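You operate a simulated robot arm through the tools that you are given. There is no shell and no other tool. Be economical: measure what you need, move in short steps, check, and stop when the job is done.

You are at the controls of a simulated two-armed robot. One attempt, no reset.

Task
On the folding table, fold the yellow cloth in half.

The check looks at the end state, three seconds after you hand in, the way a careful person would. Anything else that was tipped, shoved, dropped, spilled or broken makes it a failure. Flat cloth is picked up by pressing the open fingertips on it (5 to 10 N) and closing them slowly along it; thin cloth reads only 2 to 8 mm in the jaws.

Robot
Two 7-joint arms with two-finger parallel grippers on one trunk, on a base that drives. Base frame: it is fixed to the floor where the robot stands at the start and does not move with it; the origin is under the middle of the robot, x ahead of it, y to its left, z up; the surface under the hand at the start is at about z = 0.74. Units: m, degrees, N and s.
The left shoulder is at the start at [0.218, 0.171, 1.027], the right one opposite. Places, roughly: folding table [0.8, -0.1, 0.7]. Payload 4.4 kg a hand.
The TCP of each hand is the grasp point between the finger pads, 0.023 m short of the fingertips. In the tool frame z runs along the fingers and y along their closing line. The gripper opens to 0.094 m. The fingers are 0.038 m wide and 0.01 m thick; the gripper's body (0.054 by 0.096 m) begins 0.039 m behind the TCP.
Orientation is that of the tool frame in the base frame, as a unit quaternion [w, x, y, z]. With the fingers straight down and closing along the base's y, the tool's x points along the base's -x, its y along +y and its z along -z.

Tools
- The arms move only by the tool apply_moves. It takes "left_motion", "right_motion" or both (then of equal length, played together; a hand with none holds still); each is a list of rows, each a list of 7 numbers: the shift along the tool's x, y, z in m, then the turn, a rotation vector about the tool's x, y, z in degrees, then the closure, from 0 (fully open) to 1 (shut). In form: [[x, y, z, wx, wy, wz, hand], ...]. A call has 1 to 10 rows; each row is the pose to reach, as a shift and turn from the pose commanded when the call began, along the tool's axes at that moment. Rows are played at 5 a second. More than 0.05 m and 8.6 degrees between two rows, or a gripper value outside its range, and nothing of the call is played. A pose out of reach is approached as far as the arm can. The call stops where the force on the tool passes 40 N (or 10 N more than at its start, if that is more) or the arm is blocked; 0.2 s more then pass. The fingers move at their own pace (about 0.072 m/s each) and stop on an object; they squeeze with about 41 N. The grip force told is the motor's: it shows also when the fingers shut on nothing. Time passes only in rows, and 0.2 s behind the last, so rows that repeat a pose let the fingers close. It gives the time, the measured TCP pose, the force on the tool (base axes), the opening and the grip force at its end, in the units of the frame above (readings bear some noise), with the torque about the TCP (base axes, N m) and any sound that the robot's microphone picked up.
- Cameras (640 x 400 px; columns grow to the right, rows downward): "scene" is now at [0.3369, -0.0097, 1.1115]; the picture's right is [-0.14, -0.99, 0.00], its down [-0.87, 0.13, -0.47] and it looks along [0.46, -0.07, -0.88] (base axes); focal length 214 px, centre (320, 200). "left" rides on the left gripper at [0.086, -0.016, -0.074] in its tool frame; the picture's right is [0.18, 0.98, 0.00], its down [-0.58, 0.11, -0.81] and it looks along [-0.79, 0.15, 0.59] (tool axes); focal length 243 px, centre (320, 200). "right" rides on the right gripper at [0.086, 0.016, -0.075] in its tool frame; the picture's right is [-0.18, 0.98, 0.00], its down [-0.58, -0.11, -0.81] and it looks along [-0.79, -0.15, 0.59] (tool axes); focal length 243 px, centre (320, 200). There is no depth. A picture from a camera that has moved, and an enlarged one, comes with that camera's place and axes in the base frame and with its lens.
- get_image(camera): a new picture of that camera. No time passes.
- raise_lower(by): slides the trunk up (or, below 0, down) by that many m; the arms and the scene camera ride with it, the base frame stays. It gives what a move gives, with no picture.
- roll_base(legs): drives the robot by 1 to 6 legs, each [ahead, left, turn to the left] in m, m and degrees, along the robot's own axes; the way and the turn of a leg run together, so that a leg with both is an arc; at most 1.5 m and 180 degrees a leg. The arms and the cameras ride along, it lands a little off, and it stops where it bumps. It gives what a move gives.
- turn_head(pan, tilt): turns the head with the scene camera to pan (to the left, within 80 degrees either way) and tilt (down, from -29 to 69), counted from straight ahead of the robot. It gives what a move gives.
- zoom(camera, box): a new picture of the part [left, top, right, bottom] of that camera's present view, enlarged. No time passes.
- job_done(): hands the job in; it is judged then, once.

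Go step by step. Nothing tells you exact positions but the pictures and the camera data: compare them with the known pose of the tool, close in by small moves and look again before you grip or let go. The budget is 120 turns and 108 pictures, counting those below and the enlarged ones. Unless the task says otherwise, let go and move clear before handing in, and close with one line.

The tools are called as a command line: name --argument value ..., lists and objects as JSON in quotes. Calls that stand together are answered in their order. apply_moves: Moves the arms, as the interface text tells. Its arguments: {"type":"object","properties":{"left_motion":{"type":"array","items":{"type":"array","items":{"type":"number"}}},"right_motion":{"type":"array","items":{"type":"array","items":{"type":"number"}}}},"required":[]} The other tools are called the same way: raise_lower (by) slides the trunk up or down; roll_base (legs) drives the base; turn_head (pan, tilt) turns the head that bears the scene camera; get_image (camera) takes a picture; zoom (camera, box) takes an enlarged picture of a part of a camera's view; job_done () hands the job in.

At the start:

```text
time_s: 0.0
left_tool_pos: [0.5828, 0.2551, 0.9146]
left_orientation: [0.0, -0.001, 1.0, 0.0]
left_force: [0.3, 0.5, 0.3]
left_torque: [-0.03, -0.03, 0.05]
left_opening: 0.0937
left_finger_force: 0.1
right_tool_pos: [0.5235, -0.269, 0.9828]
right_orientation: [-0.001, 0.0, 1.0, 0.0]
right_force: [-0.8, -0.5, -0.3]
right_torque: [0.01, 0.01, 0.03]
right_opening: 0.0937
right_finger_force: 0.1
trunk travel left (down, up): [-0.05, 0.338]
robot x, y, heading: [-0.0022, 0.0013, 0.0]
head pan, tilt: [-8.2, 62.1]
```

scene: 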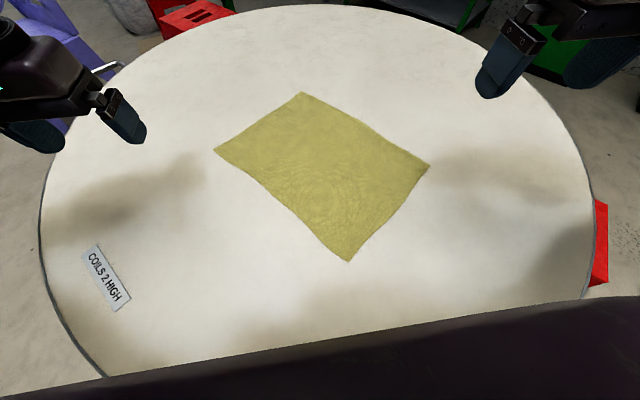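
right: 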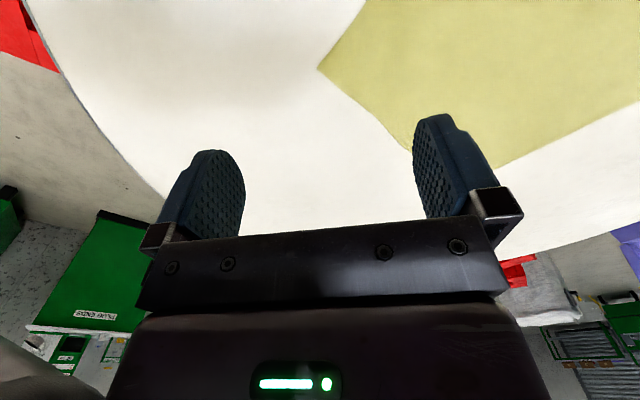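
left: 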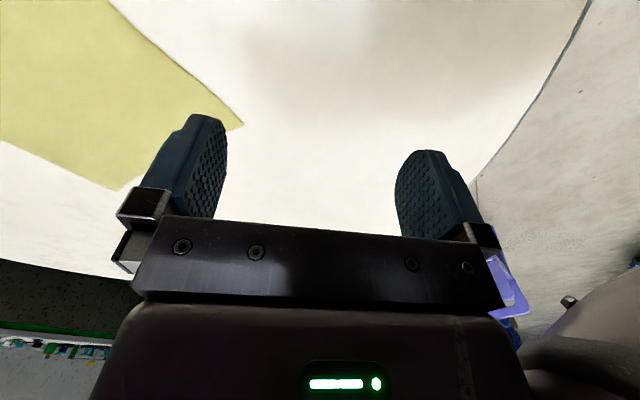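

The yellow cloth is a rectangle of about 0.375 x 0.277 m. Its corners are near A(0.863,-0.037), B(0.688,0.179), C(0.58,-0.283) and D(0.406,-0.068), so it sits about 45° to me. I would like to drive around the table to face a long edge squarely, so I will first check what is on my left.

turn_head --pan 70 --tilt 40

get_image --camera "scene"

turn_head --pan -70 --tilt 40

get_image --camera "scene"

```text
time_s: 1.5
left_tool_pos: [0.5827, 0.255, 0.9143]
left_orientation: [0.001, 0.0, 1.0, 0.0]
left_force: [-0.2, 0.1, -0.2]
left_torque: [0.02, -0.01, -0.01]
left_opening: 0.0936
left_finger_force: 0.0
right_tool_pos: [0.5236, -0.2677, 0.9826]
right_orientation: [0.0, 0.0, 1.0, 0.0]
right_force: [0.2, 0.5, -0.3]
right_torque: [0.01, 0.03, 0.0]
right_opening: 0.0939
right_finger_force: 0.0
trunk travel left (down, up): [-0.05, 0.338]
robot x, y, heading: [0.0019, -0.0027, -0.1]
head pan, tilt: [70.0, 40.0]
```

```text
104 pictures are left
camera scene: at [0.3025, 0.0794, 1.1407], right [0.94, -0.34, 0.0], down [-0.22, -0.6, -0.77], along [0.26, 0.72, -0.64], focal length 214 px, centre (320, 200)
```

scene: 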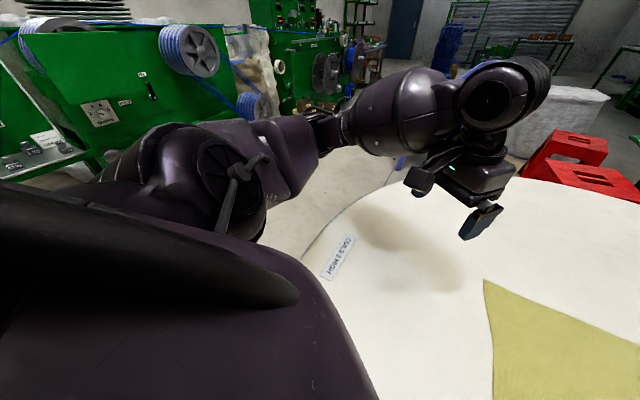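

```text
time_s: 3.7
left_tool_pos: [0.5831, 0.2553, 0.9132]
left_orientation: [0.0, -0.001, 1.0, 0.0]
left_force: [0.5, 0.9, -0.6]
left_torque: [0.03, 0.0, 0.0]
left_opening: 0.0942
left_finger_force: 0.0
right_tool_pos: [0.5233, -0.269, 0.9828]
right_orientation: [0.001, 0.0, 1.0, -0.001]
right_force: [-0.4, 0.1, 0.7]
right_torque: [0.03, -0.02, 0.0]
right_opening: 0.0939
right_finger_force: 0.0
trunk travel left (down, up): [-0.05, 0.338]
robot x, y, heading: [-0.0005, -0.0004, 0.1]
head pan, tilt: [-70.0, 40.0]
```

```text
103 pictures are left
camera scene: at [0.3025, -0.0804, 1.1407], right [-0.94, -0.34, 0.0], down [-0.22, 0.6, -0.77], along [0.26, -0.72, -0.64], focal length 214 px, centre (320, 200)
```

scene: 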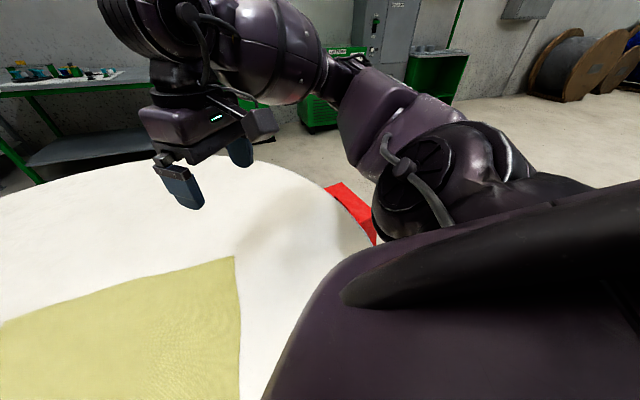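

The cloth lies clear on the table, with a green machine to my left and stools on the right. A modest move to about (0, 0.35) with heading -32° would put all four corners in reach. I will check the left clearance first.

turn_head --pan 80 --tilt 20

get_image --camera "scene"

```text
time_s: 6.1
left_tool_pos: [0.5829, 0.2542, 0.9146]
left_orientation: [0.001, 0.0, 1.0, 0.0]
left_force: [-0.2, 0.2, -0.6]
left_torque: [-0.02, 0.01, 0.02]
left_opening: 0.0941
left_finger_force: 0.1
right_tool_pos: [0.5221, -0.2677, 0.9835]
right_orientation: [0.0, 0.0, 1.0, 0.0]
right_force: [-0.6, -0.3, 0.0]
right_torque: [-0.04, 0.02, -0.04]
right_opening: 0.094
right_finger_force: 0.0
trunk travel left (down, up): [-0.05, 0.338]
robot x, y, heading: [0.0009, 0.0027, 0.1]
head pan, tilt: [80.0, 20.0]
```

```text
102 pictures are left
camera scene: at [0.2896, 0.0912, 1.1721], right [0.98, -0.17, 0.0], down [-0.06, -0.34, -0.94], along [0.16, 0.93, -0.34], focal length 214 px, centre (320, 200)
```

scene: 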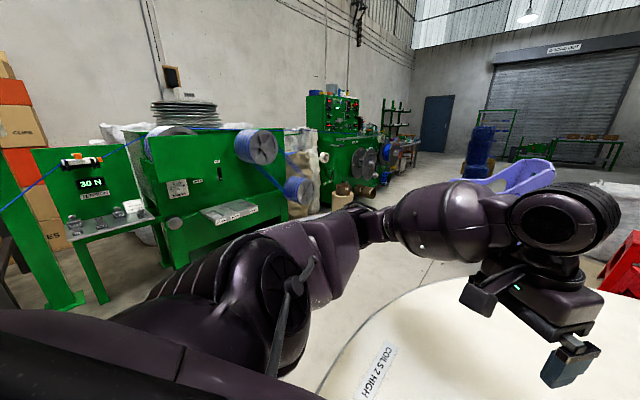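

The floor is clear on the left, with the machine about 1.5 m away. I will back off slightly, slide left, turn right and come in a little.

roll_base --legs '[[-0.08, 0, 0], [0, 0.38, 0], [0, 0, -32], [0.08, 0, 0]]'

turn_head --pan -5 --tilt 60

get_image --camera "scene"

```text
time_s: 12.9
left_tool_pos: [0.6164, 0.2525, 0.9137]
left_orientation: [0.0, 0.273, 0.962, 0.0]
left_force: [0.1, -0.3, -0.1]
left_torque: [0.01, 0.01, -0.02]
left_opening: 0.0938
left_finger_force: 0.0
right_tool_pos: [0.2919, -0.1621, 0.9813]
right_orientation: [-0.001, 0.273, 0.962, 0.0]
right_force: [0.4, -0.6, -0.2]
right_torque: [-0.01, -0.01, 0.05]
right_opening: 0.0941
right_finger_force: 0.1
trunk travel left (down, up): [-0.05, 0.338]
robot x, y, heading: [-0.0126, 0.3429, -31.9]
head pan, tilt: [80.0, 20.0]
```

```text
time_s: 14.5
left_tool_pos: [0.617, 0.2517, 0.9151]
left_orientation: [-0.001, 0.274, 0.962, 0.0]
left_force: [-0.1, -0.8, -0.8]
left_torque: [0.05, -0.03, 0.0]
left_opening: 0.0938
left_finger_force: 0.1
right_tool_pos: [0.2912, -0.1611, 0.9826]
right_orientation: [0.0, 0.273, 0.962, 0.0]
right_force: [-0.2, -0.6, -0.6]
right_torque: [0.0, -0.02, -0.03]
right_opening: 0.094
right_finger_force: 0.1
trunk travel left (down, up): [-0.05, 0.338]
robot x, y, heading: [-0.0134, 0.3396, -31.8]
head pan, tilt: [-5.0, 60.0]
```

```text
101 pictures are left
camera scene: at [0.2733, 0.1572, 1.114], right [-0.6, -0.8, 0.0], down [-0.69, 0.52, -0.5], along [0.4, -0.3, -0.87], focal length 214 px, centre (320, 200)
```

scene: 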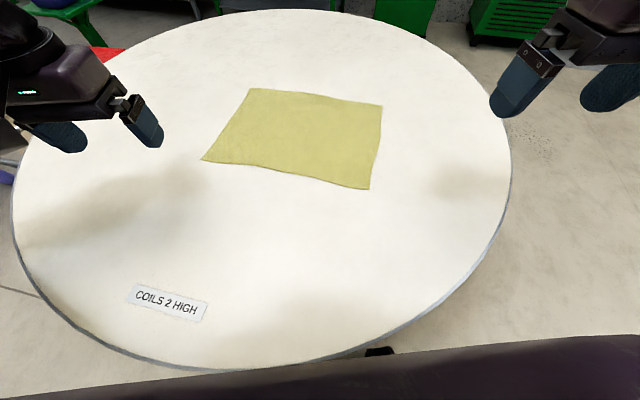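

The recomputed corners match: A(.866,-.035), B(.69,.179), C(.581,-.286), D(.405,-.068). I will take the far long edge, left hand near A and right hand near C with the fingers closing along the edge, and fold it onto B–D. First I go to a hover at z≈0.84.

apply_moves --left_motion '[[-0.034, -0.014, 0.007, 0, 0, 1.7, 0.55], [-0.068, -0.028, 0.015, 0, 0, 3.3, 0.55], [-0.101, -0.042, 0.022, 0, 0, 5, 0.55], [-0.135, -0.056, 0.03, 0, 0, 6.6, 0.55], [-0.169, -0.07, 0.037, 0, 0, 8.3, 0.55], [-0.203, -0.083, 0.045, 0, 0, 10, 0.55], [-0.237, -0.097, 0.052, 0, 0, 11.6, 0.55], [-0.27, -0.111, 0.06, 0, 0, 13.3, 0.55], [-0.304, -0.125, 0.067, 0, 0, 15, 0.55], [-0.338, -0.139, 0.075, 0, 0, 16.6, 0.55]]' --right_motion '[[-0.031, 0.008, 0.014, 0, 0, 1.7, 0.55], [-0.061, 0.016, 0.028, 0, 0, 3.3, 0.55], [-0.092, 0.025, 0.043, 0, 0, 5, 0.55], [-0.123, 0.033, 0.057, 0, 0, 6.6, 0.55], [-0.153, 0.041, 0.071, 0, 0, 8.3, 0.55], [-0.184, 0.049, 0.085, 0, 0, 10, 0.55], [-0.215, 0.058, 0.099, 0, 0, 11.6, 0.55], [-0.245, 0.066, 0.114, 0, 0, 13.3, 0.55], [-0.276, 0.074, 0.128, 0, 0, 15, 0.55], [-0.3066, 0.0824, 0.142, 0, 0, 16.6, 0.55]]'

get_image --camera "scene"

get_image --camera "left"

get_image --camera "right"

```text
time_s: 16.7
left_tool_pos: [0.8315, -0.0444, 0.8372]
left_orientation: [0.0, 0.41, 0.912, 0.001]
left_force: [-0.5, 0.4, -0.4]
left_torque: [-0.02, -0.01, 0.0]
left_opening: 0.0423
left_finger_force: 0.1
right_tool_pos: [0.5965, -0.253, 0.8388]
right_orientation: [-0.001, 0.409, 0.913, 0.0]
right_force: [0.1, 0.2, 0.1]
right_torque: [0.0, -0.02, -0.01]
right_opening: 0.042
right_finger_force: 0.1
trunk travel left (down, up): [-0.05, 0.338]
robot x, y, heading: [-0.0126, 0.3405, -31.7]
head pan, tilt: [-5.0, 60.0]
```

```text
100 pictures are left
camera scene: at [0.2735, 0.1566, 1.1136], right [-0.6, -0.8, 0.0], down [-0.69, 0.52, -0.5], along [0.4, -0.3, -0.87], focal length 214 px, centre (320, 200)
```

scene: 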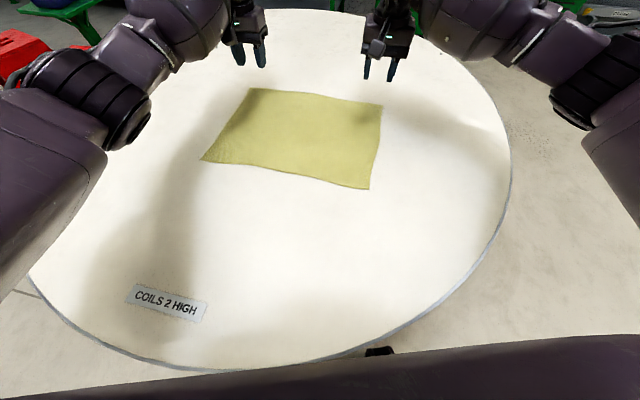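

```text
99 pictures are left
camera left: at [0.7613, 0.0088, 0.9123], right [0.61, 0.79, 0.0], down [0.47, -0.36, 0.81], along [0.64, -0.49, -0.59], focal length 243 px, centre (320, 200)
```

left: 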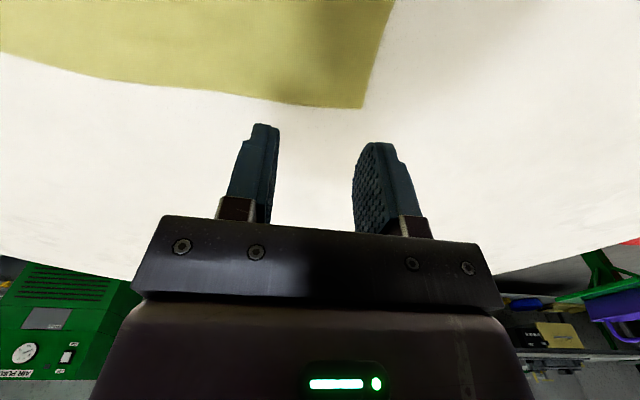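

```text
98 pictures are left
camera right: at [0.5515, -0.1783, 0.9137], right [0.86, 0.52, 0.0], down [0.31, -0.51, 0.81], along [0.42, -0.69, -0.59], focal length 243 px, centre (320, 200)
```

right: 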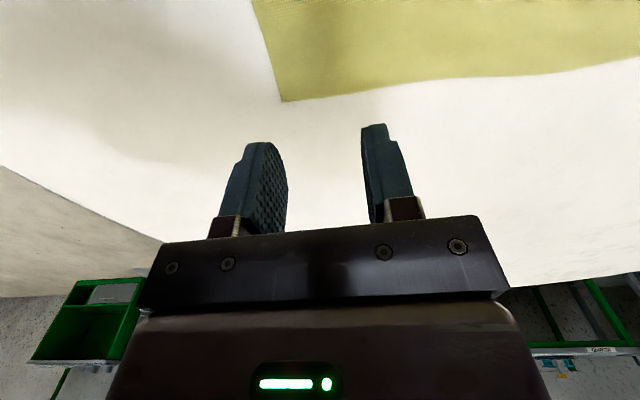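

Both wrist views confirm corner A at (.869,-.032) and C at (.580,-.284), and the hands are well placed above them. Now I descend to just above the cloth.

apply_moves --left_motion '[[0, 0, 0.02, 0, 0, 0, 0.55], [0, 0, 0.04, 0, 0, 0, 0.55], [0, 0, 0.055, 0, 0, 0, 0.55], [0, 0, 0.066, 0, 0, 0, 0.55]]' --right_motion '[[0, 0, 0.02, 0, 0, 0, 0.55], [0, 0, 0.04, 0, 0, 0, 0.55], [0, 0, 0.055, 0, 0, 0, 0.55], [0, 0, 0.068, 0, 0, 0, 0.55]]'

get_image --camera "left"

get_image --camera "right"

```text
time_s: 17.7
left_tool_pos: [0.8322, -0.043, 0.7712]
left_orientation: [0.0, 0.408, 0.913, 0.0]
left_force: [0.5, 0.0, -0.1]
left_torque: [-0.01, 0.03, -0.03]
left_opening: 0.0423
left_finger_force: 0.0
right_tool_pos: [0.5963, -0.2517, 0.7722]
right_orientation: [0.0, 0.409, 0.913, 0.0]
right_force: [0.4, -0.3, 0.6]
right_torque: [0.04, 0.02, 0.0]
right_opening: 0.0422
right_finger_force: 0.0
trunk travel left (down, up): [-0.05, 0.338]
robot x, y, heading: [-0.0126, 0.3387, -32.0]
head pan, tilt: [-5.0, 60.0]
```

```text
97 pictures are left
camera left: at [0.7624, 0.0091, 0.8478], right [0.61, 0.79, 0.0], down [0.47, -0.36, 0.81], along [0.64, -0.49, -0.59], focal length 243 px, centre (320, 200)
```

left: 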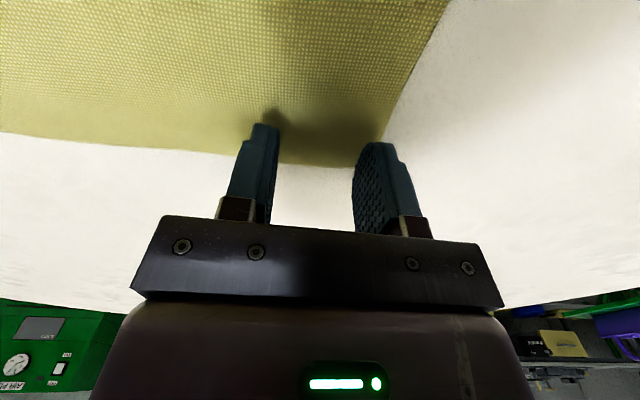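

```text
96 pictures are left
camera right: at [0.5497, -0.1771, 0.8463], right [0.86, 0.52, 0.0], down [0.31, -0.51, 0.81], along [0.42, -0.69, -0.59], focal length 243 px, centre (320, 200)
```

right: 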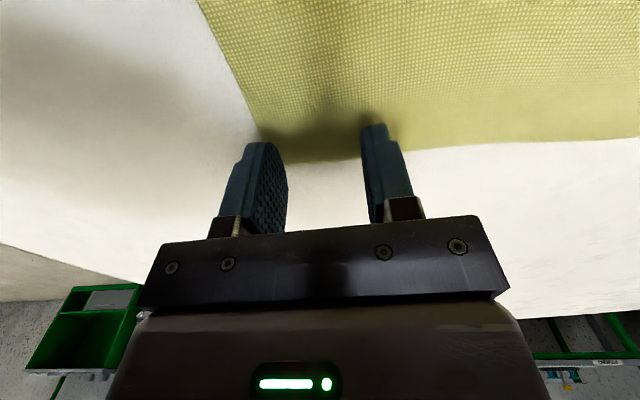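

Both fingertip pairs are inside the corners, about 2 cm in from the edge. Now I press down in small steps.

apply_moves --left_motion '[[0, 0, 0.003, 0, 0, 0, 0.55], [0, 0, 0.005, 0, 0, 0, 0.55], [0, 0, 0.007, 0, 0, 0, 0.55], [0, 0, 0.007, 0, 0, 0, 0.55]]' --right_motion '[[0, 0, 0.003, 0, 0, 0, 0.55], [0, 0, 0.005, 0, 0, 0, 0.55], [0, 0, 0.007, 0, 0, 0, 0.55], [0, 0, 0.007, 0, 0, 0, 0.55]]'

```text
time_s: 18.7
left_tool_pos: [0.8312, -0.0442, 0.7648]
left_orientation: [0.0, 0.409, 0.912, 0.0]
left_force: [0.2, -0.3, -0.5]
left_torque: [-0.01, 0.01, -0.04]
left_opening: 0.0426
left_finger_force: 0.1
right_tool_pos: [0.5948, -0.253, 0.7645]
right_orientation: [-0.001, 0.41, 0.912, 0.0]
right_force: [-0.6, 0.1, 0.3]
right_torque: [0.0, 0.03, 0.0]
right_opening: 0.0423
right_finger_force: 0.0
trunk travel left (down, up): [-0.05, 0.338]
robot x, y, heading: [-0.0122, 0.3419, -31.7]
head pan, tilt: [-5.0, 60.0]
```

apply_moves --left_motion '[[0, 0, 0.001, 0, 0, 0, 0.55], [0, 0, 0.002, 0, 0, 0, 0.55], [0, 0, 0.002, 0, 0, 0, 0.55]]' --right_motion '[[0, 0, 0.001, 0, 0, 0, 0.55], [0, 0, 0.002, 0, 0, 0, 0.55], [0, 0, 0.002, 0, 0, 0, 0.55]]'

```text
time_s: 19.5
left_tool_pos: [0.8311, -0.0435, 0.7635]
left_orientation: [0.001, 0.408, 0.913, 0.0]
left_force: [0.0, -0.2, 1.1]
left_torque: [0.04, -0.05, -0.03]
left_opening: 0.0423
left_finger_force: 0.1
right_tool_pos: [0.595, -0.2528, 0.764]
right_orientation: [0.001, 0.409, 0.912, 0.0]
right_force: [-1.1, 0.4, 6.4]
right_torque: [-0.03, 0.11, -0.02]
right_opening: 0.0424
right_finger_force: 0.0
trunk travel left (down, up): [-0.05, 0.338]
robot x, y, heading: [-0.0111, 0.3383, -31.7]
head pan, tilt: [-5.0, 60.0]
```

Right is in contact at 6 N, while left is only just touching. I will lower left a little more.

apply_moves --left_motion '[[0, 0, 0.001, 0, 0, 0, 0.55], [0, 0, 0.001, 0, 0, 0, 0.55]]' --right_motion '[[0, 0, 0, 0, 0, 0, 0.55], [0, 0, 0, 0, 0, 0, 0.55]]'

```text
time_s: 20.1
left_tool_pos: [0.8304, -0.0433, 0.7647]
left_orientation: [0.0, 0.409, 0.912, 0.0]
left_force: [-0.2, 1.6, 6.3]
left_torque: [0.09, -0.06, 0.03]
left_opening: 0.0425
left_finger_force: 0.0
right_tool_pos: [0.5949, -0.2524, 0.7648]
right_orientation: [0.002, 0.409, 0.912, 0.0]
right_force: [0.0, -1.1, 4.6]
right_torque: [-0.03, 0.04, 0.03]
right_opening: 0.0426
right_finger_force: 0.1
trunk travel left (down, up): [-0.05, 0.338]
robot x, y, heading: [-0.0089, 0.3428, -31.9]
head pan, tilt: [-5.0, 60.0]
```

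Both hands now press at 5–6 N. I close slowly.

apply_moves --left_motion '[[0, 0, 0.0003, 0, 0, 0, 0.6], [0, 0, 0.0003, 0, 0, 0, 0.65], [0, 0, 0.0003, 0, 0, 0, 0.7], [0, 0, 0.0003, 0, 0, 0, 0.75], [0, 0, 0.0003, 0, 0, 0, 0.8], [0, 0, 0.0003, 0, 0, 0, 0.85], [0, 0, 0.0003, 0, 0, 0, 0.9], [0, 0, 0.0003, 0, 0, 0, 0.95], [0, 0, 0.0003, 0, 0, 0, 1], [0, 0, 0.0003, 0, 0, 0, 1]]' --right_motion '[[0, 0, 0.0005, 0, 0, 0, 0.6], [0, 0, 0.0005, 0, 0, 0, 0.65], [0, 0, 0.0005, 0, 0, 0, 0.7], [0, 0, 0.0005, 0, 0, 0, 0.75], [0, 0, 0.0005, 0, 0, 0, 0.8], [0, 0, 0.0005, 0, 0, 0, 0.85], [0, 0, 0.0005, 0, 0, 0, 0.9], [0, 0, 0.0005, 0, 0, 0, 0.95], [0, 0, 0.0005, 0, 0, 0, 1], [0, 0, 0.0005, 0, 0, 0, 1]]'

get_image --camera "left"

get_image --camera "right"

```text
time_s: 22.3
left_tool_pos: [0.8302, -0.0443, 0.7635]
left_orientation: [0.001, 0.41, 0.912, 0.0]
left_force: [-8.7, -7.6, 11.4]
left_torque: [-0.13, 0.17, -0.08]
left_opening: 0.0022
left_finger_force: 41.4
right_tool_pos: [0.5957, -0.2516, 0.7661]
right_orientation: [0.0, 0.408, 0.913, 0.001]
right_force: [9.2, 8.0, 8.3]
right_torque: [0.25, -0.19, -0.02]
right_opening: 0.0021
right_finger_force: 40.9
trunk travel left (down, up): [-0.05, 0.338]
robot x, y, heading: [-0.0109, 0.3451, -31.4]
head pan, tilt: [-5.0, 60.0]
```

```text
95 pictures are left
camera left: at [0.7605, 0.0097, 0.8397], right [0.61, 0.79, 0.0], down [0.47, -0.36, 0.81], along [0.64, -0.5, -0.59], focal length 243 px, centre (320, 200)
```

left: 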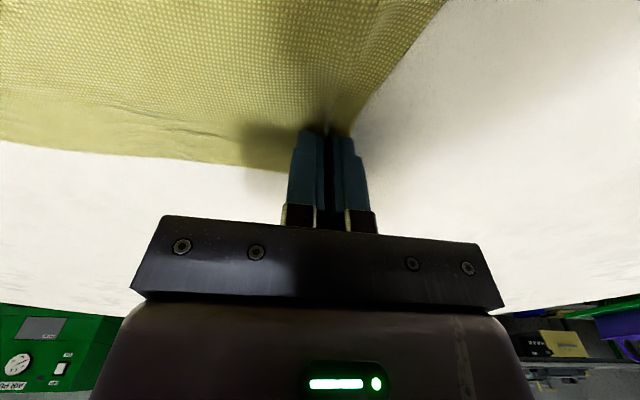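

```text
94 pictures are left
camera right: at [0.5489, -0.1764, 0.8395], right [0.86, 0.52, 0.0], down [0.3, -0.51, 0.81], along [0.42, -0.69, -0.59], focal length 243 px, centre (320, 200)
```

right: 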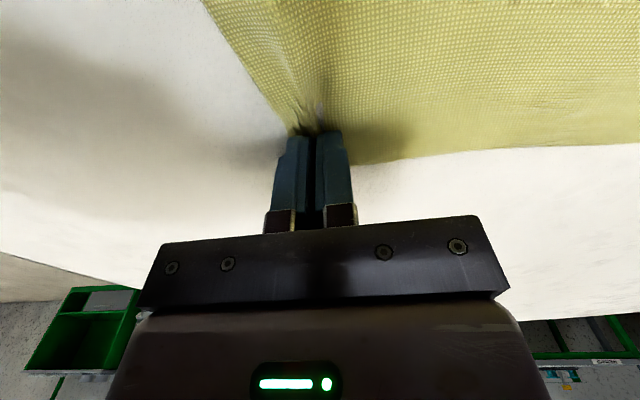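

Both hands hold the cloth at 2 mm, with some tension between them. I lift a little, bring the hands 3 mm closer each, and check.

apply_moves --left_motion '[[0, -0.003, -0.004, 0, 0, 0, 1], [0.004, -0.004, -0.02, 0, 0, 0, 1], [0.008, -0.004, -0.04, 0, 0, 0, 1]]' --right_motion '[[0, 0.003, -0.004, 0, 0, 0, 1], [0.004, 0.004, -0.02, 0, 0, 0, 1], [0.008, 0.004, -0.04, 0, 0, 0, 1]]'

get_image --camera "scene"

```text
time_s: 23.1
left_tool_pos: [0.8226, -0.04, 0.8031]
left_orientation: [0.0, 0.408, 0.913, 0.001]
left_force: [-2.8, -2.5, 0.4]
left_torque: [-0.05, 0.04, -0.06]
left_opening: 0.002
left_finger_force: 40.4
right_tool_pos: [0.5942, -0.2433, 0.8043]
right_orientation: [0.001, 0.41, 0.912, -0.001]
right_force: [2.9, 1.5, 0.0]
right_torque: [0.04, -0.09, 0.01]
right_opening: 0.0017
right_finger_force: 41.0
trunk travel left (down, up): [-0.05, 0.338]
robot x, y, heading: [-0.0142, 0.3423, -31.5]
head pan, tilt: [-5.0, 60.0]
```

```text
93 pictures are left
camera scene: at [0.2727, 0.1575, 1.1142], right [-0.6, -0.8, 0.0], down [-0.69, 0.52, -0.5], along [0.4, -0.3, -0.87], focal length 214 px, centre (320, 200)
```

scene: 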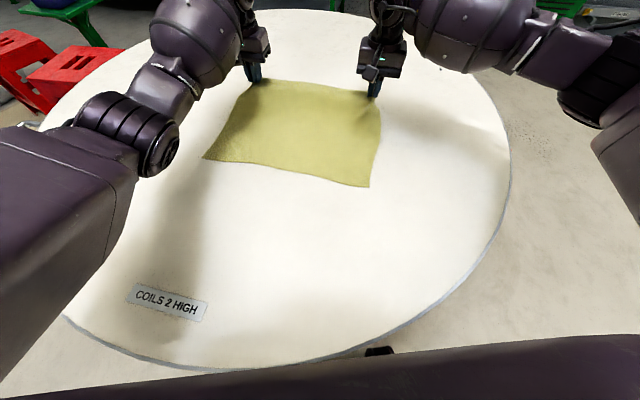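

The lift holds. Next I carry the edge along an arc to the middle of the cloth.

apply_moves --left_motion '[[0.012, 0, -0.02, 0, 0, 0, 1], [0.026, 0, -0.036, 0, 0, 0, 1], [0.042, 0, -0.05, 0, 0, 0, 1], [0.06, 0.001, -0.06, 0, -4, 0, 1], [0.08, 0.002, -0.066, 0, -8, 0, 1], [0.1, 0.003, -0.068, 0, -12, 0, 1], [0.12, 0.004, -0.066, 0, -16, 0, 1]]' --right_motion '[[0.012, 0, -0.02, 0, 0, 0, 1], [0.026, 0, -0.036, 0, 0, 0, 1], [0.042, 0, -0.05, 0, 0, 0, 1], [0.06, 0.001, -0.06, 0, -4, 0, 1], [0.08, 0.002, -0.066, 0, -8, 0, 1], [0.1, 0.003, -0.068, 0, -12, 0, 1], [0.12, 0.004, -0.066, 0, -16, 0, 1]]'

get_image --camera "scene"

```text
time_s: 24.7
left_tool_pos: [0.7458, 0.0522, 0.8701]
left_orientation: [0.128, 0.405, 0.904, -0.058]
left_force: [-1.7, -2.1, 0.5]
left_torque: [-0.07, 0.06, -0.05]
left_opening: 0.0026
left_finger_force: 40.9
right_tool_pos: [0.516, -0.1524, 0.8692]
right_orientation: [0.127, 0.405, 0.904, -0.057]
right_force: [2.4, 1.7, -0.1]
right_torque: [0.05, -0.07, 0.02]
right_opening: 0.0017
right_finger_force: 41.1
trunk travel left (down, up): [-0.05, 0.338]
robot x, y, heading: [-0.0133, 0.344, -31.9]
head pan, tilt: [-5.0, 60.0]
```

```text
92 pictures are left
camera scene: at [0.2733, 0.1573, 1.114], right [-0.6, -0.8, 0.0], down [-0.69, 0.52, -0.5], along [0.4, -0.3, -0.87], focal length 214 px, centre (320, 200)
```

scene: 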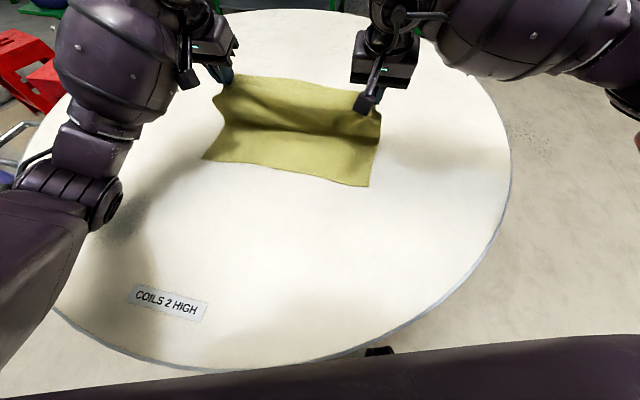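

The fold is forming well and the near half has not moved. I continue over and down, tilting the fingers outward.

apply_moves --left_motion '[[0.0302, 0.001, -0.0035, 0, -5, 0, 1], [0.0632, 0.002, 0.0026, 0, -10, 0, 1], [0.0927, 0.003, 0.0149, 0, -15, 0, 1], [0.1175, 0.004, 0.0287, 0, -20, 0, 1], [0.136, 0.005, 0.039, 0, -25, 0, 1], [0.1475, 0.005, 0.0461, 0, -29, 0, 1]]' --right_motion '[[0.0302, 0.001, -0.0035, 0, -5, 0, 1], [0.0632, 0.002, 0.0026, 0, -10, 0, 1], [0.0927, 0.003, 0.0149, 0, -15, 0, 1], [0.1175, 0.004, 0.0287, 0, -20, 0, 1], [0.136, 0.005, 0.039, 0, -25, 0, 1], [0.1475, 0.005, 0.0461, 0, -29, 0, 1]]'

get_image --camera "scene"

get_image --camera "left"

get_image --camera "right"

```text
time_s: 25.8
left_tool_pos: [0.6689, 0.0769, 0.9355]
left_orientation: [0.399, 0.404, 0.807, -0.164]
left_force: [-10.4, -7.2, -7.1]
left_torque: [0.05, 0.18, -0.31]
left_opening: 0.0022
left_finger_force: 41.3
right_tool_pos: [0.4254, -0.0799, 0.8249]
right_orientation: [0.312, 0.397, 0.854, -0.126]
right_force: [10.5, 6.3, 6.0]
right_torque: [0.14, -0.3, 0.17]
right_opening: 0.002
right_finger_force: 41.5
trunk travel left (down, up): [-0.05, 0.338]
robot x, y, heading: [-0.0133, 0.3383, -32.7]
head pan, tilt: [-5.0, 60.0]
stopped in row 5 (left hand): the arm was blocked; the commanded pose is now the measured one
```

```text
91 pictures are left
camera scene: at [0.2443, 0.1461, 1.1247], right [-0.61, -0.79, -0.02], down [-0.68, 0.53, -0.51], along [0.41, -0.3, -0.86], focal length 214 px, centre (320, 200)
```

scene: 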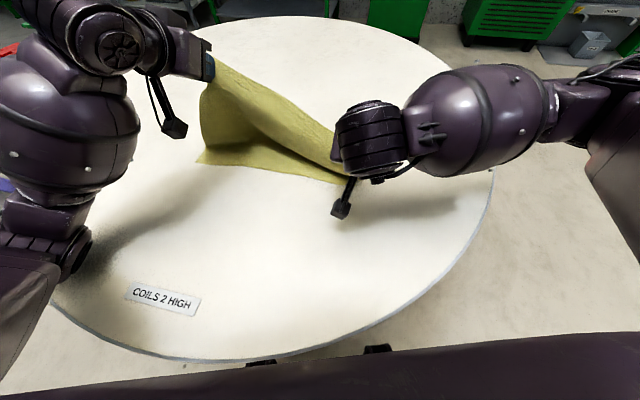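

```text
90 pictures are left
camera left: at [0.5873, 0.1558, 0.916], right [0.7, 0.71, -0.09], down [-0.12, 0.24, 0.96], along [0.7, -0.67, 0.25], focal length 243 px, centre (320, 200)
```

left: 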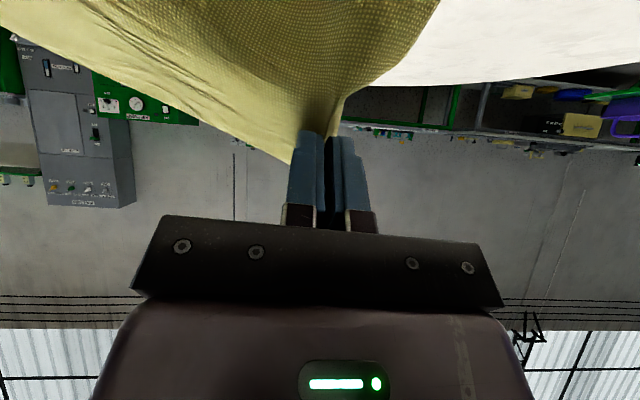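

```text
89 pictures are left
camera right: at [0.3624, 0.0158, 0.8282], right [0.83, 0.53, 0.15], down [-0.14, -0.05, 0.99], along [0.53, -0.84, 0.04], focal length 243 px, centre (320, 200)
```

right: 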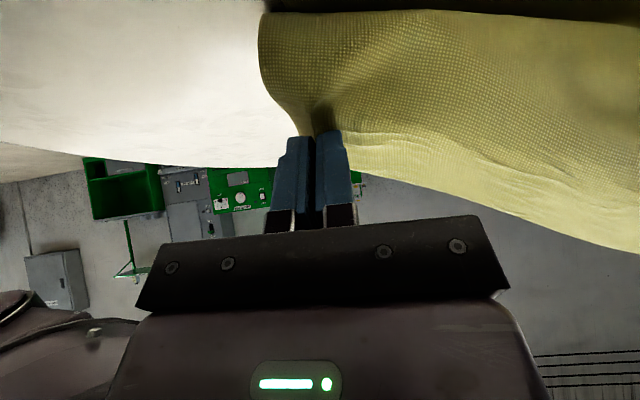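

The left arm was blocked, probably its forearm on the table, because the whole robot leaned slightly and the left hand is high. I relieve it by undoing the tilt of both hands gently.

apply_moves --left_motion '[[0, 0, 0, 0, 7, 0, 1], [0, 0, 0, 0, 14, 0, 1], [0, 0, 0, 0, 21, 0, 1], [0, 0, 0, 0, 28, 0, 1]]' --right_motion '[[0, 0, 0, 0, 4, 0, 1], [0, 0, 0, 0, 8, 0, 1], [0, 0, 0, 0, 12, 0, 1], [0, 0, 0, 0, 16, 0, 1]]'

get_image --camera "scene"

```text
time_s: 26.8
left_tool_pos: [0.6861, 0.0836, 0.8975]
left_orientation: [0.165, 0.429, 0.886, -0.067]
left_force: [-4.1, -1.5, -1.5]
left_torque: [-0.03, 0.1, -0.08]
left_opening: 0.0024
left_finger_force: 41.3
right_tool_pos: [0.4402, -0.075, 0.8015]
right_orientation: [0.168, 0.408, 0.894, -0.076]
right_force: [4.7, 2.9, 2.6]
right_torque: [0.09, -0.12, 0.03]
right_opening: 0.0018
right_finger_force: 40.5
trunk travel left (down, up): [-0.05, 0.338]
robot x, y, heading: [-0.011, 0.3353, -32.6]
head pan, tilt: [-5.0, 60.0]
```

```text
88 pictures are left
camera scene: at [0.2717, 0.151, 1.1125], right [-0.61, -0.79, 0.0], down [-0.69, 0.53, -0.5], along [0.4, -0.31, -0.87], focal length 214 px, centre (320, 200)
```

scene: 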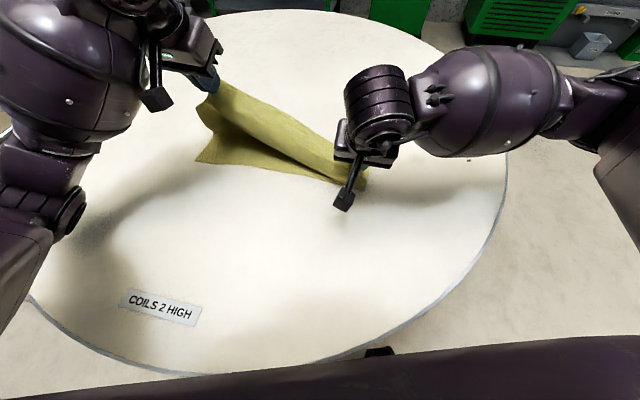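

The robot is level again and the cloth is still held. I raise the trunk 4 cm for elbow clearance, then lay the edge down with only about 20° of tilt.

raise_lower --by 0.04

```text
time_s: 27.6
left_tool_pos: [0.6881, 0.0861, 0.9374]
left_orientation: [0.165, 0.428, 0.886, -0.068]
left_force: [-4.7, -3.4, -1.9]
left_torque: [-0.08, 0.16, -0.05]
left_opening: 0.0022
left_finger_force: 40.6
right_tool_pos: [0.4426, -0.0727, 0.841]
right_orientation: [0.169, 0.407, 0.894, -0.076]
right_force: [4.6, 3.6, 1.8]
right_torque: [0.08, -0.16, 0.04]
right_opening: 0.0017
right_finger_force: 41.1
trunk travel left (down, up): [-0.09, 0.298]
robot x, y, heading: [-0.0139, 0.3386, -32.4]
head pan, tilt: [-5.0, 60.0]
```

apply_moves --left_motion '[[0.0167, 0.004, 0.0168, 0, 0, -0.7, 1], [0.0334, 0.008, 0.0335, 0, 0, -1.4, 1], [0.05, 0.012, 0.0503, 0, 0, -2.1, 1], [0.0667, 0.016, 0.067, 0, 0, -2.8, 1], [0.0834, 0.0197, 0.0838, 0, 0, -3.4, 1]]' --right_motion '[[0.005, 0.002, 0.0037, 0, 0, 0, 1], [0.01, 0.004, 0.0073, 0, 0, 0, 1], [0.015, 0.006, 0.011, 0, 0, 0, 1], [0.02, 0.008, 0.0146, 0, 0, 0, 1], [0.0245, 0.0088, 0.0183, 0, 0, 0, 1]]'

get_image --camera "scene"

get_image --camera "right"

get_image --camera "left"

```text
time_s: 28.8
left_tool_pos: [0.6735, 0.1378, 0.836]
left_orientation: [0.167, 0.401, 0.898, -0.073]
left_force: [-2.2, -1.3, -0.4]
left_torque: [0.0, 0.0, -0.04]
left_opening: 0.0022
left_finger_force: 41.0
right_tool_pos: [0.438, -0.0564, 0.8182]
right_orientation: [0.171, 0.407, 0.894, -0.077]
right_force: [1.5, 1.2, 1.3]
right_torque: [-0.01, -0.01, 0.05]
right_opening: 0.002
right_finger_force: 41.4
trunk travel left (down, up): [-0.09, 0.298]
robot x, y, heading: [-0.0133, 0.3374, -32.5]
head pan, tilt: [-5.0, 60.0]
```

```text
87 pictures are left
camera scene: at [0.2416, 0.1708, 1.1645], right [-0.61, -0.79, 0.0], down [-0.69, 0.53, -0.5], along [0.4, -0.3, -0.87], focal length 214 px, centre (320, 200)
```

scene: 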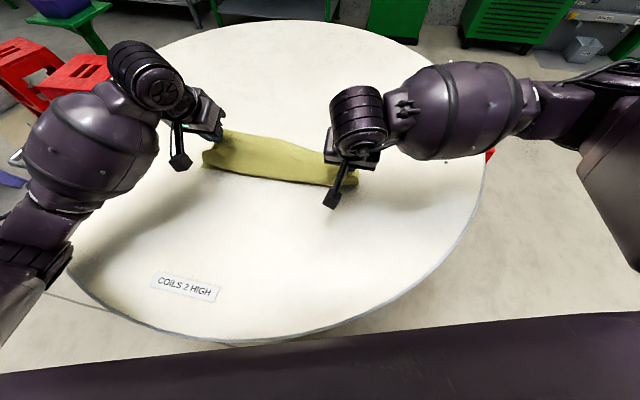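

```text
86 pictures are left
camera right: at [0.3791, 0.0355, 0.8557], right [0.85, 0.52, 0.07], down [0.08, -0.26, 0.96], along [0.52, -0.82, -0.26], focal length 243 px, centre (320, 200)
```

right: 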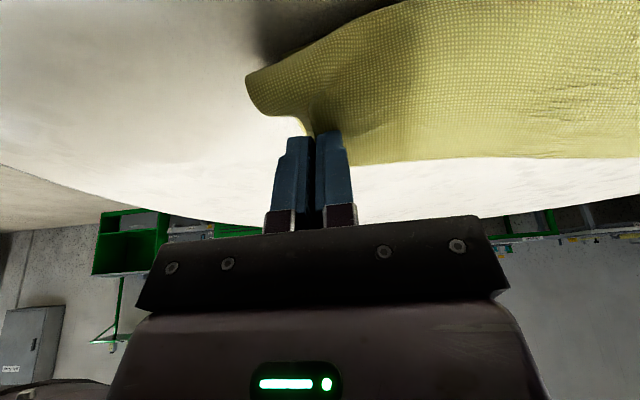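

```text
85 pictures are left
camera left: at [0.5898, 0.207, 0.8749], right [0.62, 0.78, -0.06], down [0.25, -0.12, 0.96], along [0.75, -0.61, -0.27], focal length 243 px, centre (320, 200)
```

left: 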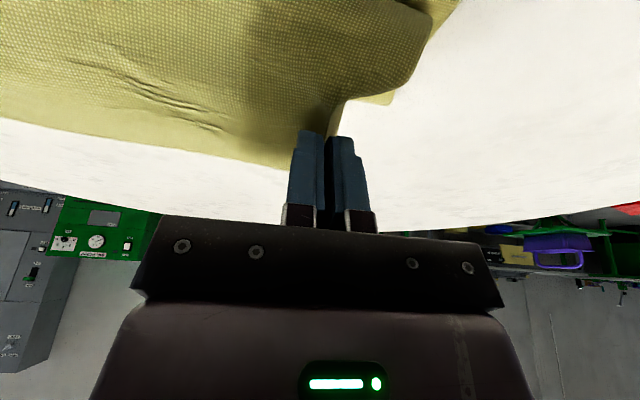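

The fold is over and the hands sit above the near edge. I zoom in to compare the edges before lowering.

zoom --camera "scene" --box '[170, 90, 400, 230]'

```text
2.78 times, centred on (285, 160) of scene
camera zoom: at [0.2416, 0.1708, 1.1645], right [-0.61, -0.79, 0.0], down [-0.69, 0.53, -0.5], along [0.4, -0.3, -0.87], focal length 597 px, centre (417, 311)
```

zoom: 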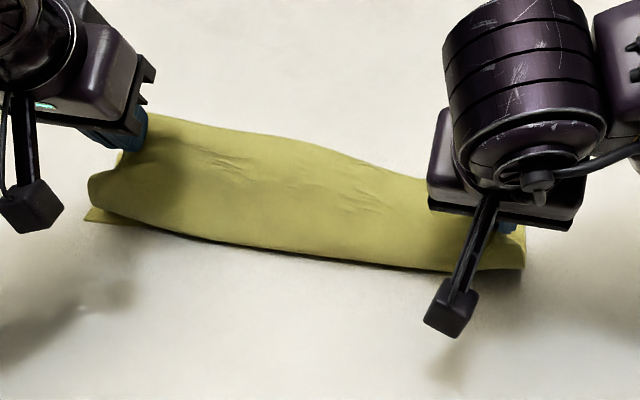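

The lower layer's B corner appears at about (.695,.20), shifted roughly 1–2 cm, and D is about unchanged. I lower both hands to nearly table height over that edge.

apply_moves --left_motion '[[0.0125, 0.0025, 0.0174, 0, 0, 0, 1], [0.025, 0.005, 0.0348, 0, 0, 0, 1], [0.0374, 0.007, 0.0521, 0, 0, 0, 1], [0.0374, 0.007, 0.0521, 0, 0, 0, 1]]' --right_motion '[[0.0072, 0.0013, 0.013, 0, 0, 0, 1], [0.0145, 0.0027, 0.0259, 0, 0, 0, 1], [0.0217, 0.004, 0.0388, 0, 0, 0, 1], [0.0217, 0.004, 0.0388, 0, 0, 0, 1]]'

zoom --camera "scene" --box '[170, 90, 400, 230]'

get_image --camera "right"

get_image --camera "left"

```text
time_s: 29.8
left_tool_pos: [0.6675, 0.1545, 0.7731]
left_orientation: [0.165, 0.402, 0.898, -0.073]
left_force: [-2.4, -2.2, -0.4]
left_torque: [-0.05, 0.09, -0.09]
left_opening: 0.0023
left_finger_force: 41.1
right_tool_pos: [0.4369, -0.0479, 0.7749]
right_orientation: [0.172, 0.406, 0.894, -0.077]
right_force: [2.6, 2.3, -0.3]
right_torque: [0.03, -0.04, 0.07]
right_opening: 0.0019
right_finger_force: 41.4
trunk travel left (down, up): [-0.09, 0.298]
robot x, y, heading: [-0.0151, 0.3394, -32.6]
head pan, tilt: [-5.0, 60.0]
```

```text
2.78 times, centred on (285, 160) of scene
camera zoom: at [0.2412, 0.1709, 1.1647], right [-0.61, -0.79, 0.0], down [-0.69, 0.53, -0.5], along [0.4, -0.3, -0.87], focal length 597 px, centre (417, 311)
```

zoom: 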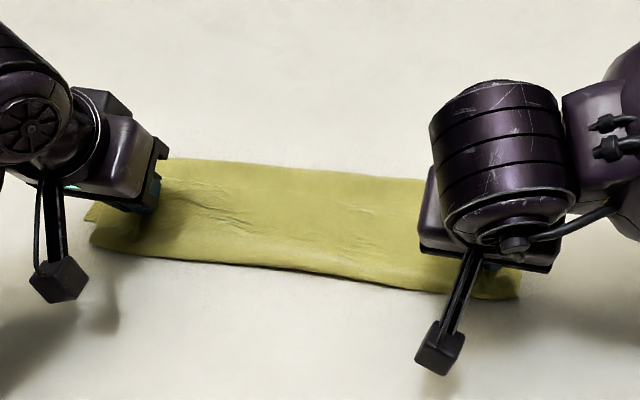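

```text
82 pictures are left
camera right: at [0.3779, 0.043, 0.8128], right [0.85, 0.52, 0.07], down [0.08, -0.26, 0.96], along [0.52, -0.82, -0.26], focal length 243 px, centre (320, 200)
```

right: 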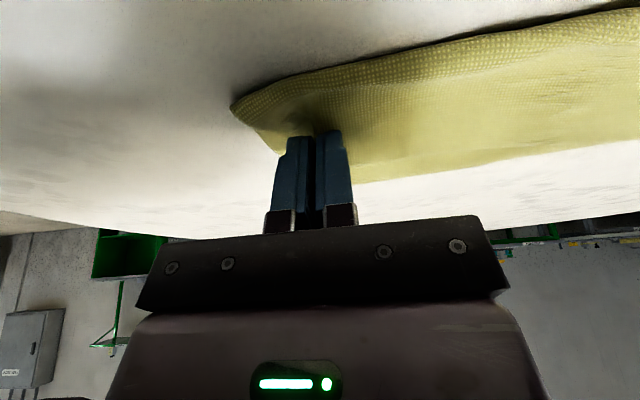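

```text
81 pictures are left
camera left: at [0.5848, 0.2234, 0.8132], right [0.62, 0.78, -0.06], down [0.25, -0.12, 0.96], along [0.75, -0.61, -0.27], focal length 243 px, centre (320, 200)
```

left: 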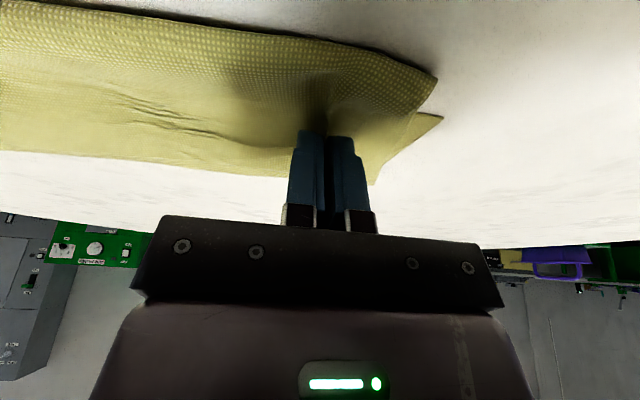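

Looking closely, the top layer rolls in a bulge past B–D because the cloth edge is still curled toward the far side of the pinch, and the crease sits too near. I will back off, raise the trunk for elbow room, and tilt the fingers more so the sheet can fall forward flat.

raise_lower --by 0.06

```text
time_s: 30.8
left_tool_pos: [0.6696, 0.1537, 0.8281]
left_orientation: [0.163, 0.401, 0.898, -0.072]
left_force: [-3.4, -3.1, -1.1]
left_torque: [-0.07, 0.07, -0.1]
left_opening: 0.0024
left_finger_force: 41.3
right_tool_pos: [0.4377, -0.0488, 0.8325]
right_orientation: [0.169, 0.408, 0.894, -0.076]
right_force: [2.8, 2.7, -0.5]
right_torque: [0.06, -0.09, 0.06]
right_opening: 0.0019
right_finger_force: 40.7
trunk travel left (down, up): [-0.15, 0.238]
robot x, y, heading: [-0.0088, 0.3412, -32.5]
head pan, tilt: [-5.0, 60.0]
```

apply_moves --left_motion '[[-0.0225, -0.001, 0.012, 0, 0, 0, 1], [-0.045, -0.001, 0.024, 0, 0, 0, 1]]' --right_motion '[[-0.0225, 0.001, 0.012, 0, 0, 0, 1], [-0.045, 0.001, 0.024, 0, 0, 0, 1]]'

raise_lower --by 0.06

get_image --camera "scene"

get_image --camera "left"

```text
time_s: 31.4
left_tool_pos: [0.7026, 0.1144, 0.8262]
left_orientation: [0.166, 0.402, 0.898, -0.072]
left_force: [-2.3, -2.2, 0.5]
left_torque: [0.02, -0.02, -0.03]
left_opening: 0.0024
left_finger_force: 40.9
right_tool_pos: [0.4708, -0.0858, 0.8309]
right_orientation: [0.171, 0.407, 0.894, -0.077]
right_force: [2.3, 1.5, -0.4]
right_torque: [0.06, -0.03, 0.02]
right_opening: 0.0018
right_finger_force: 41.1
trunk travel left (down, up): [-0.15, 0.238]
robot x, y, heading: [-0.011, 0.3424, -32.4]
head pan, tilt: [-5.0, 60.0]
```

```text
time_s: 32.4
left_tool_pos: [0.7025, 0.1153, 0.8841]
left_orientation: [0.165, 0.403, 0.897, -0.073]
left_force: [-2.8, -2.3, -0.5]
left_torque: [0.0, 0.02, -0.07]
left_opening: 0.0023
left_finger_force: 41.3
right_tool_pos: [0.471, -0.0872, 0.886]
right_orientation: [0.17, 0.407, 0.894, -0.076]
right_force: [2.7, 0.9, -1.0]
right_torque: [0.04, -0.06, 0.04]
right_opening: 0.002
right_finger_force: 40.8
trunk travel left (down, up): [-0.21, 0.178]
robot x, y, heading: [-0.0113, 0.3353, -32.5]
head pan, tilt: [-5.0, 60.0]
```

```text
80 pictures are left
camera scene: at [0.1425, 0.2336, 1.3058], right [-0.61, -0.79, 0.0], down [-0.69, 0.53, -0.5], along [0.4, -0.3, -0.87], focal length 214 px, centre (320, 200)
```

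scene: 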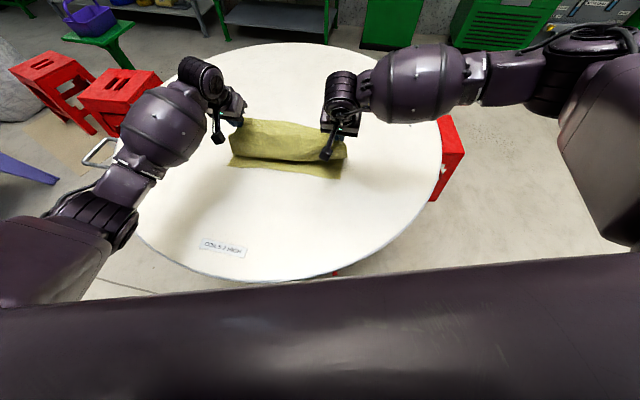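

```text
79 pictures are left
camera left: at [0.6194, 0.1845, 0.9231], right [0.62, 0.78, -0.06], down [0.25, -0.12, 0.96], along [0.74, -0.61, -0.27], focal length 243 px, centre (320, 200)
```

left: 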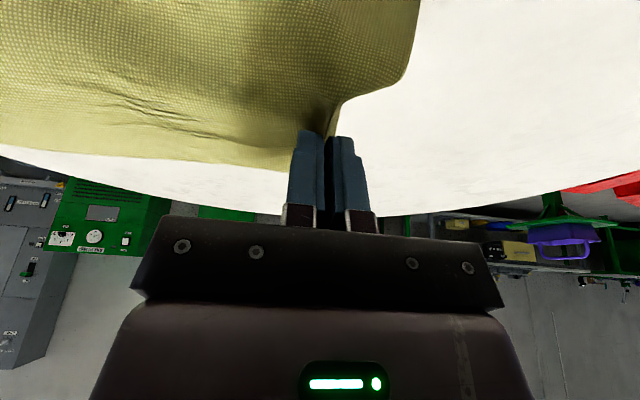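

The elbows are now high and clear, and the cloth edge is confirmed on the far side of the fingers. I tilt both hands further in place.

apply_moves --left_motion '[[0, 0, 0, 0, -8, 0, 1], [0, 0, 0, 0, -16, 0, 1], [0, 0, 0, 0, -24, 0, 1], [0, 0, 0, 0, -32, 0, 1]]' --right_motion '[[0, 0, 0, 0, -8, 0, 1], [0, 0, 0, 0, -16, 0, 1], [0, 0, 0, 0, -24, 0, 1], [0, 0, 0, 0, -32, 0, 1]]'

get_image --camera "scene"

get_image --camera "left"

get_image --camera "right"

```text
time_s: 33.4
left_tool_pos: [0.7017, 0.1168, 0.8859]
left_orientation: [0.408, 0.365, 0.817, -0.182]
left_force: [-2.4, -2.3, 0.2]
left_torque: [0.0, 0.06, -0.12]
left_opening: 0.0024
left_finger_force: 40.9
right_tool_pos: [0.4716, -0.0868, 0.8899]
right_orientation: [0.412, 0.37, 0.811, -0.186]
right_force: [2.3, 2.6, 0.3]
right_torque: [-0.01, -0.02, 0.06]
right_opening: 0.0018
right_finger_force: 40.5
trunk travel left (down, up): [-0.21, 0.178]
robot x, y, heading: [-0.0166, 0.3379, -32.7]
head pan, tilt: [-5.0, 60.0]
```

```text
78 pictures are left
camera scene: at [0.1413, 0.2345, 1.3064], right [-0.61, -0.79, 0.0], down [-0.69, 0.53, -0.5], along [0.4, -0.3, -0.87], focal length 214 px, centre (320, 200)
```

scene: 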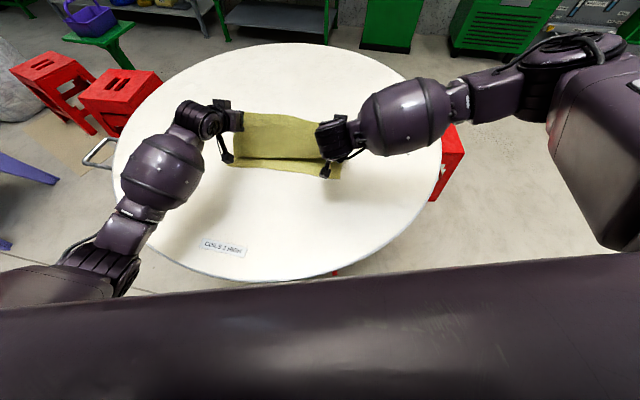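

```text
77 pictures are left
camera left: at [0.616, 0.1888, 0.8625], right [0.66, 0.74, -0.15], down [-0.12, 0.29, 0.95], along [0.74, -0.61, 0.28], focal length 243 px, centre (320, 200)
```

left: 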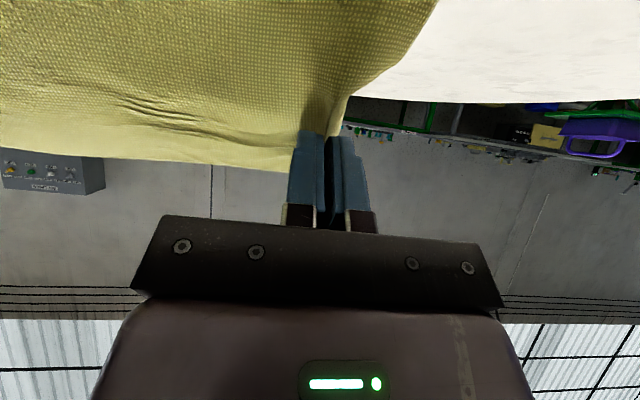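

```text
76 pictures are left
camera right: at [0.4101, 0.0078, 0.8638], right [0.81, 0.56, 0.15], down [-0.29, 0.16, 0.94], along [0.51, -0.81, 0.29], focal length 243 px, centre (320, 200)
```

right: 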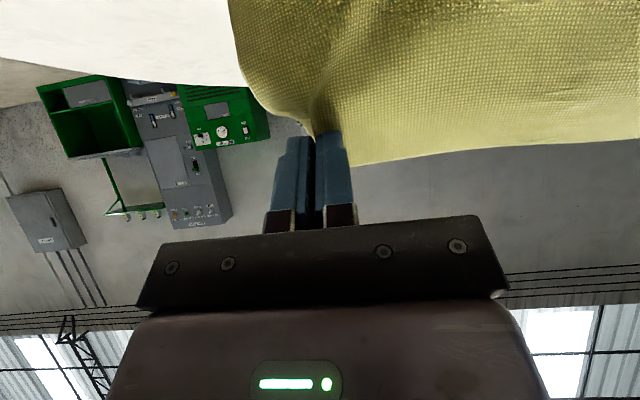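

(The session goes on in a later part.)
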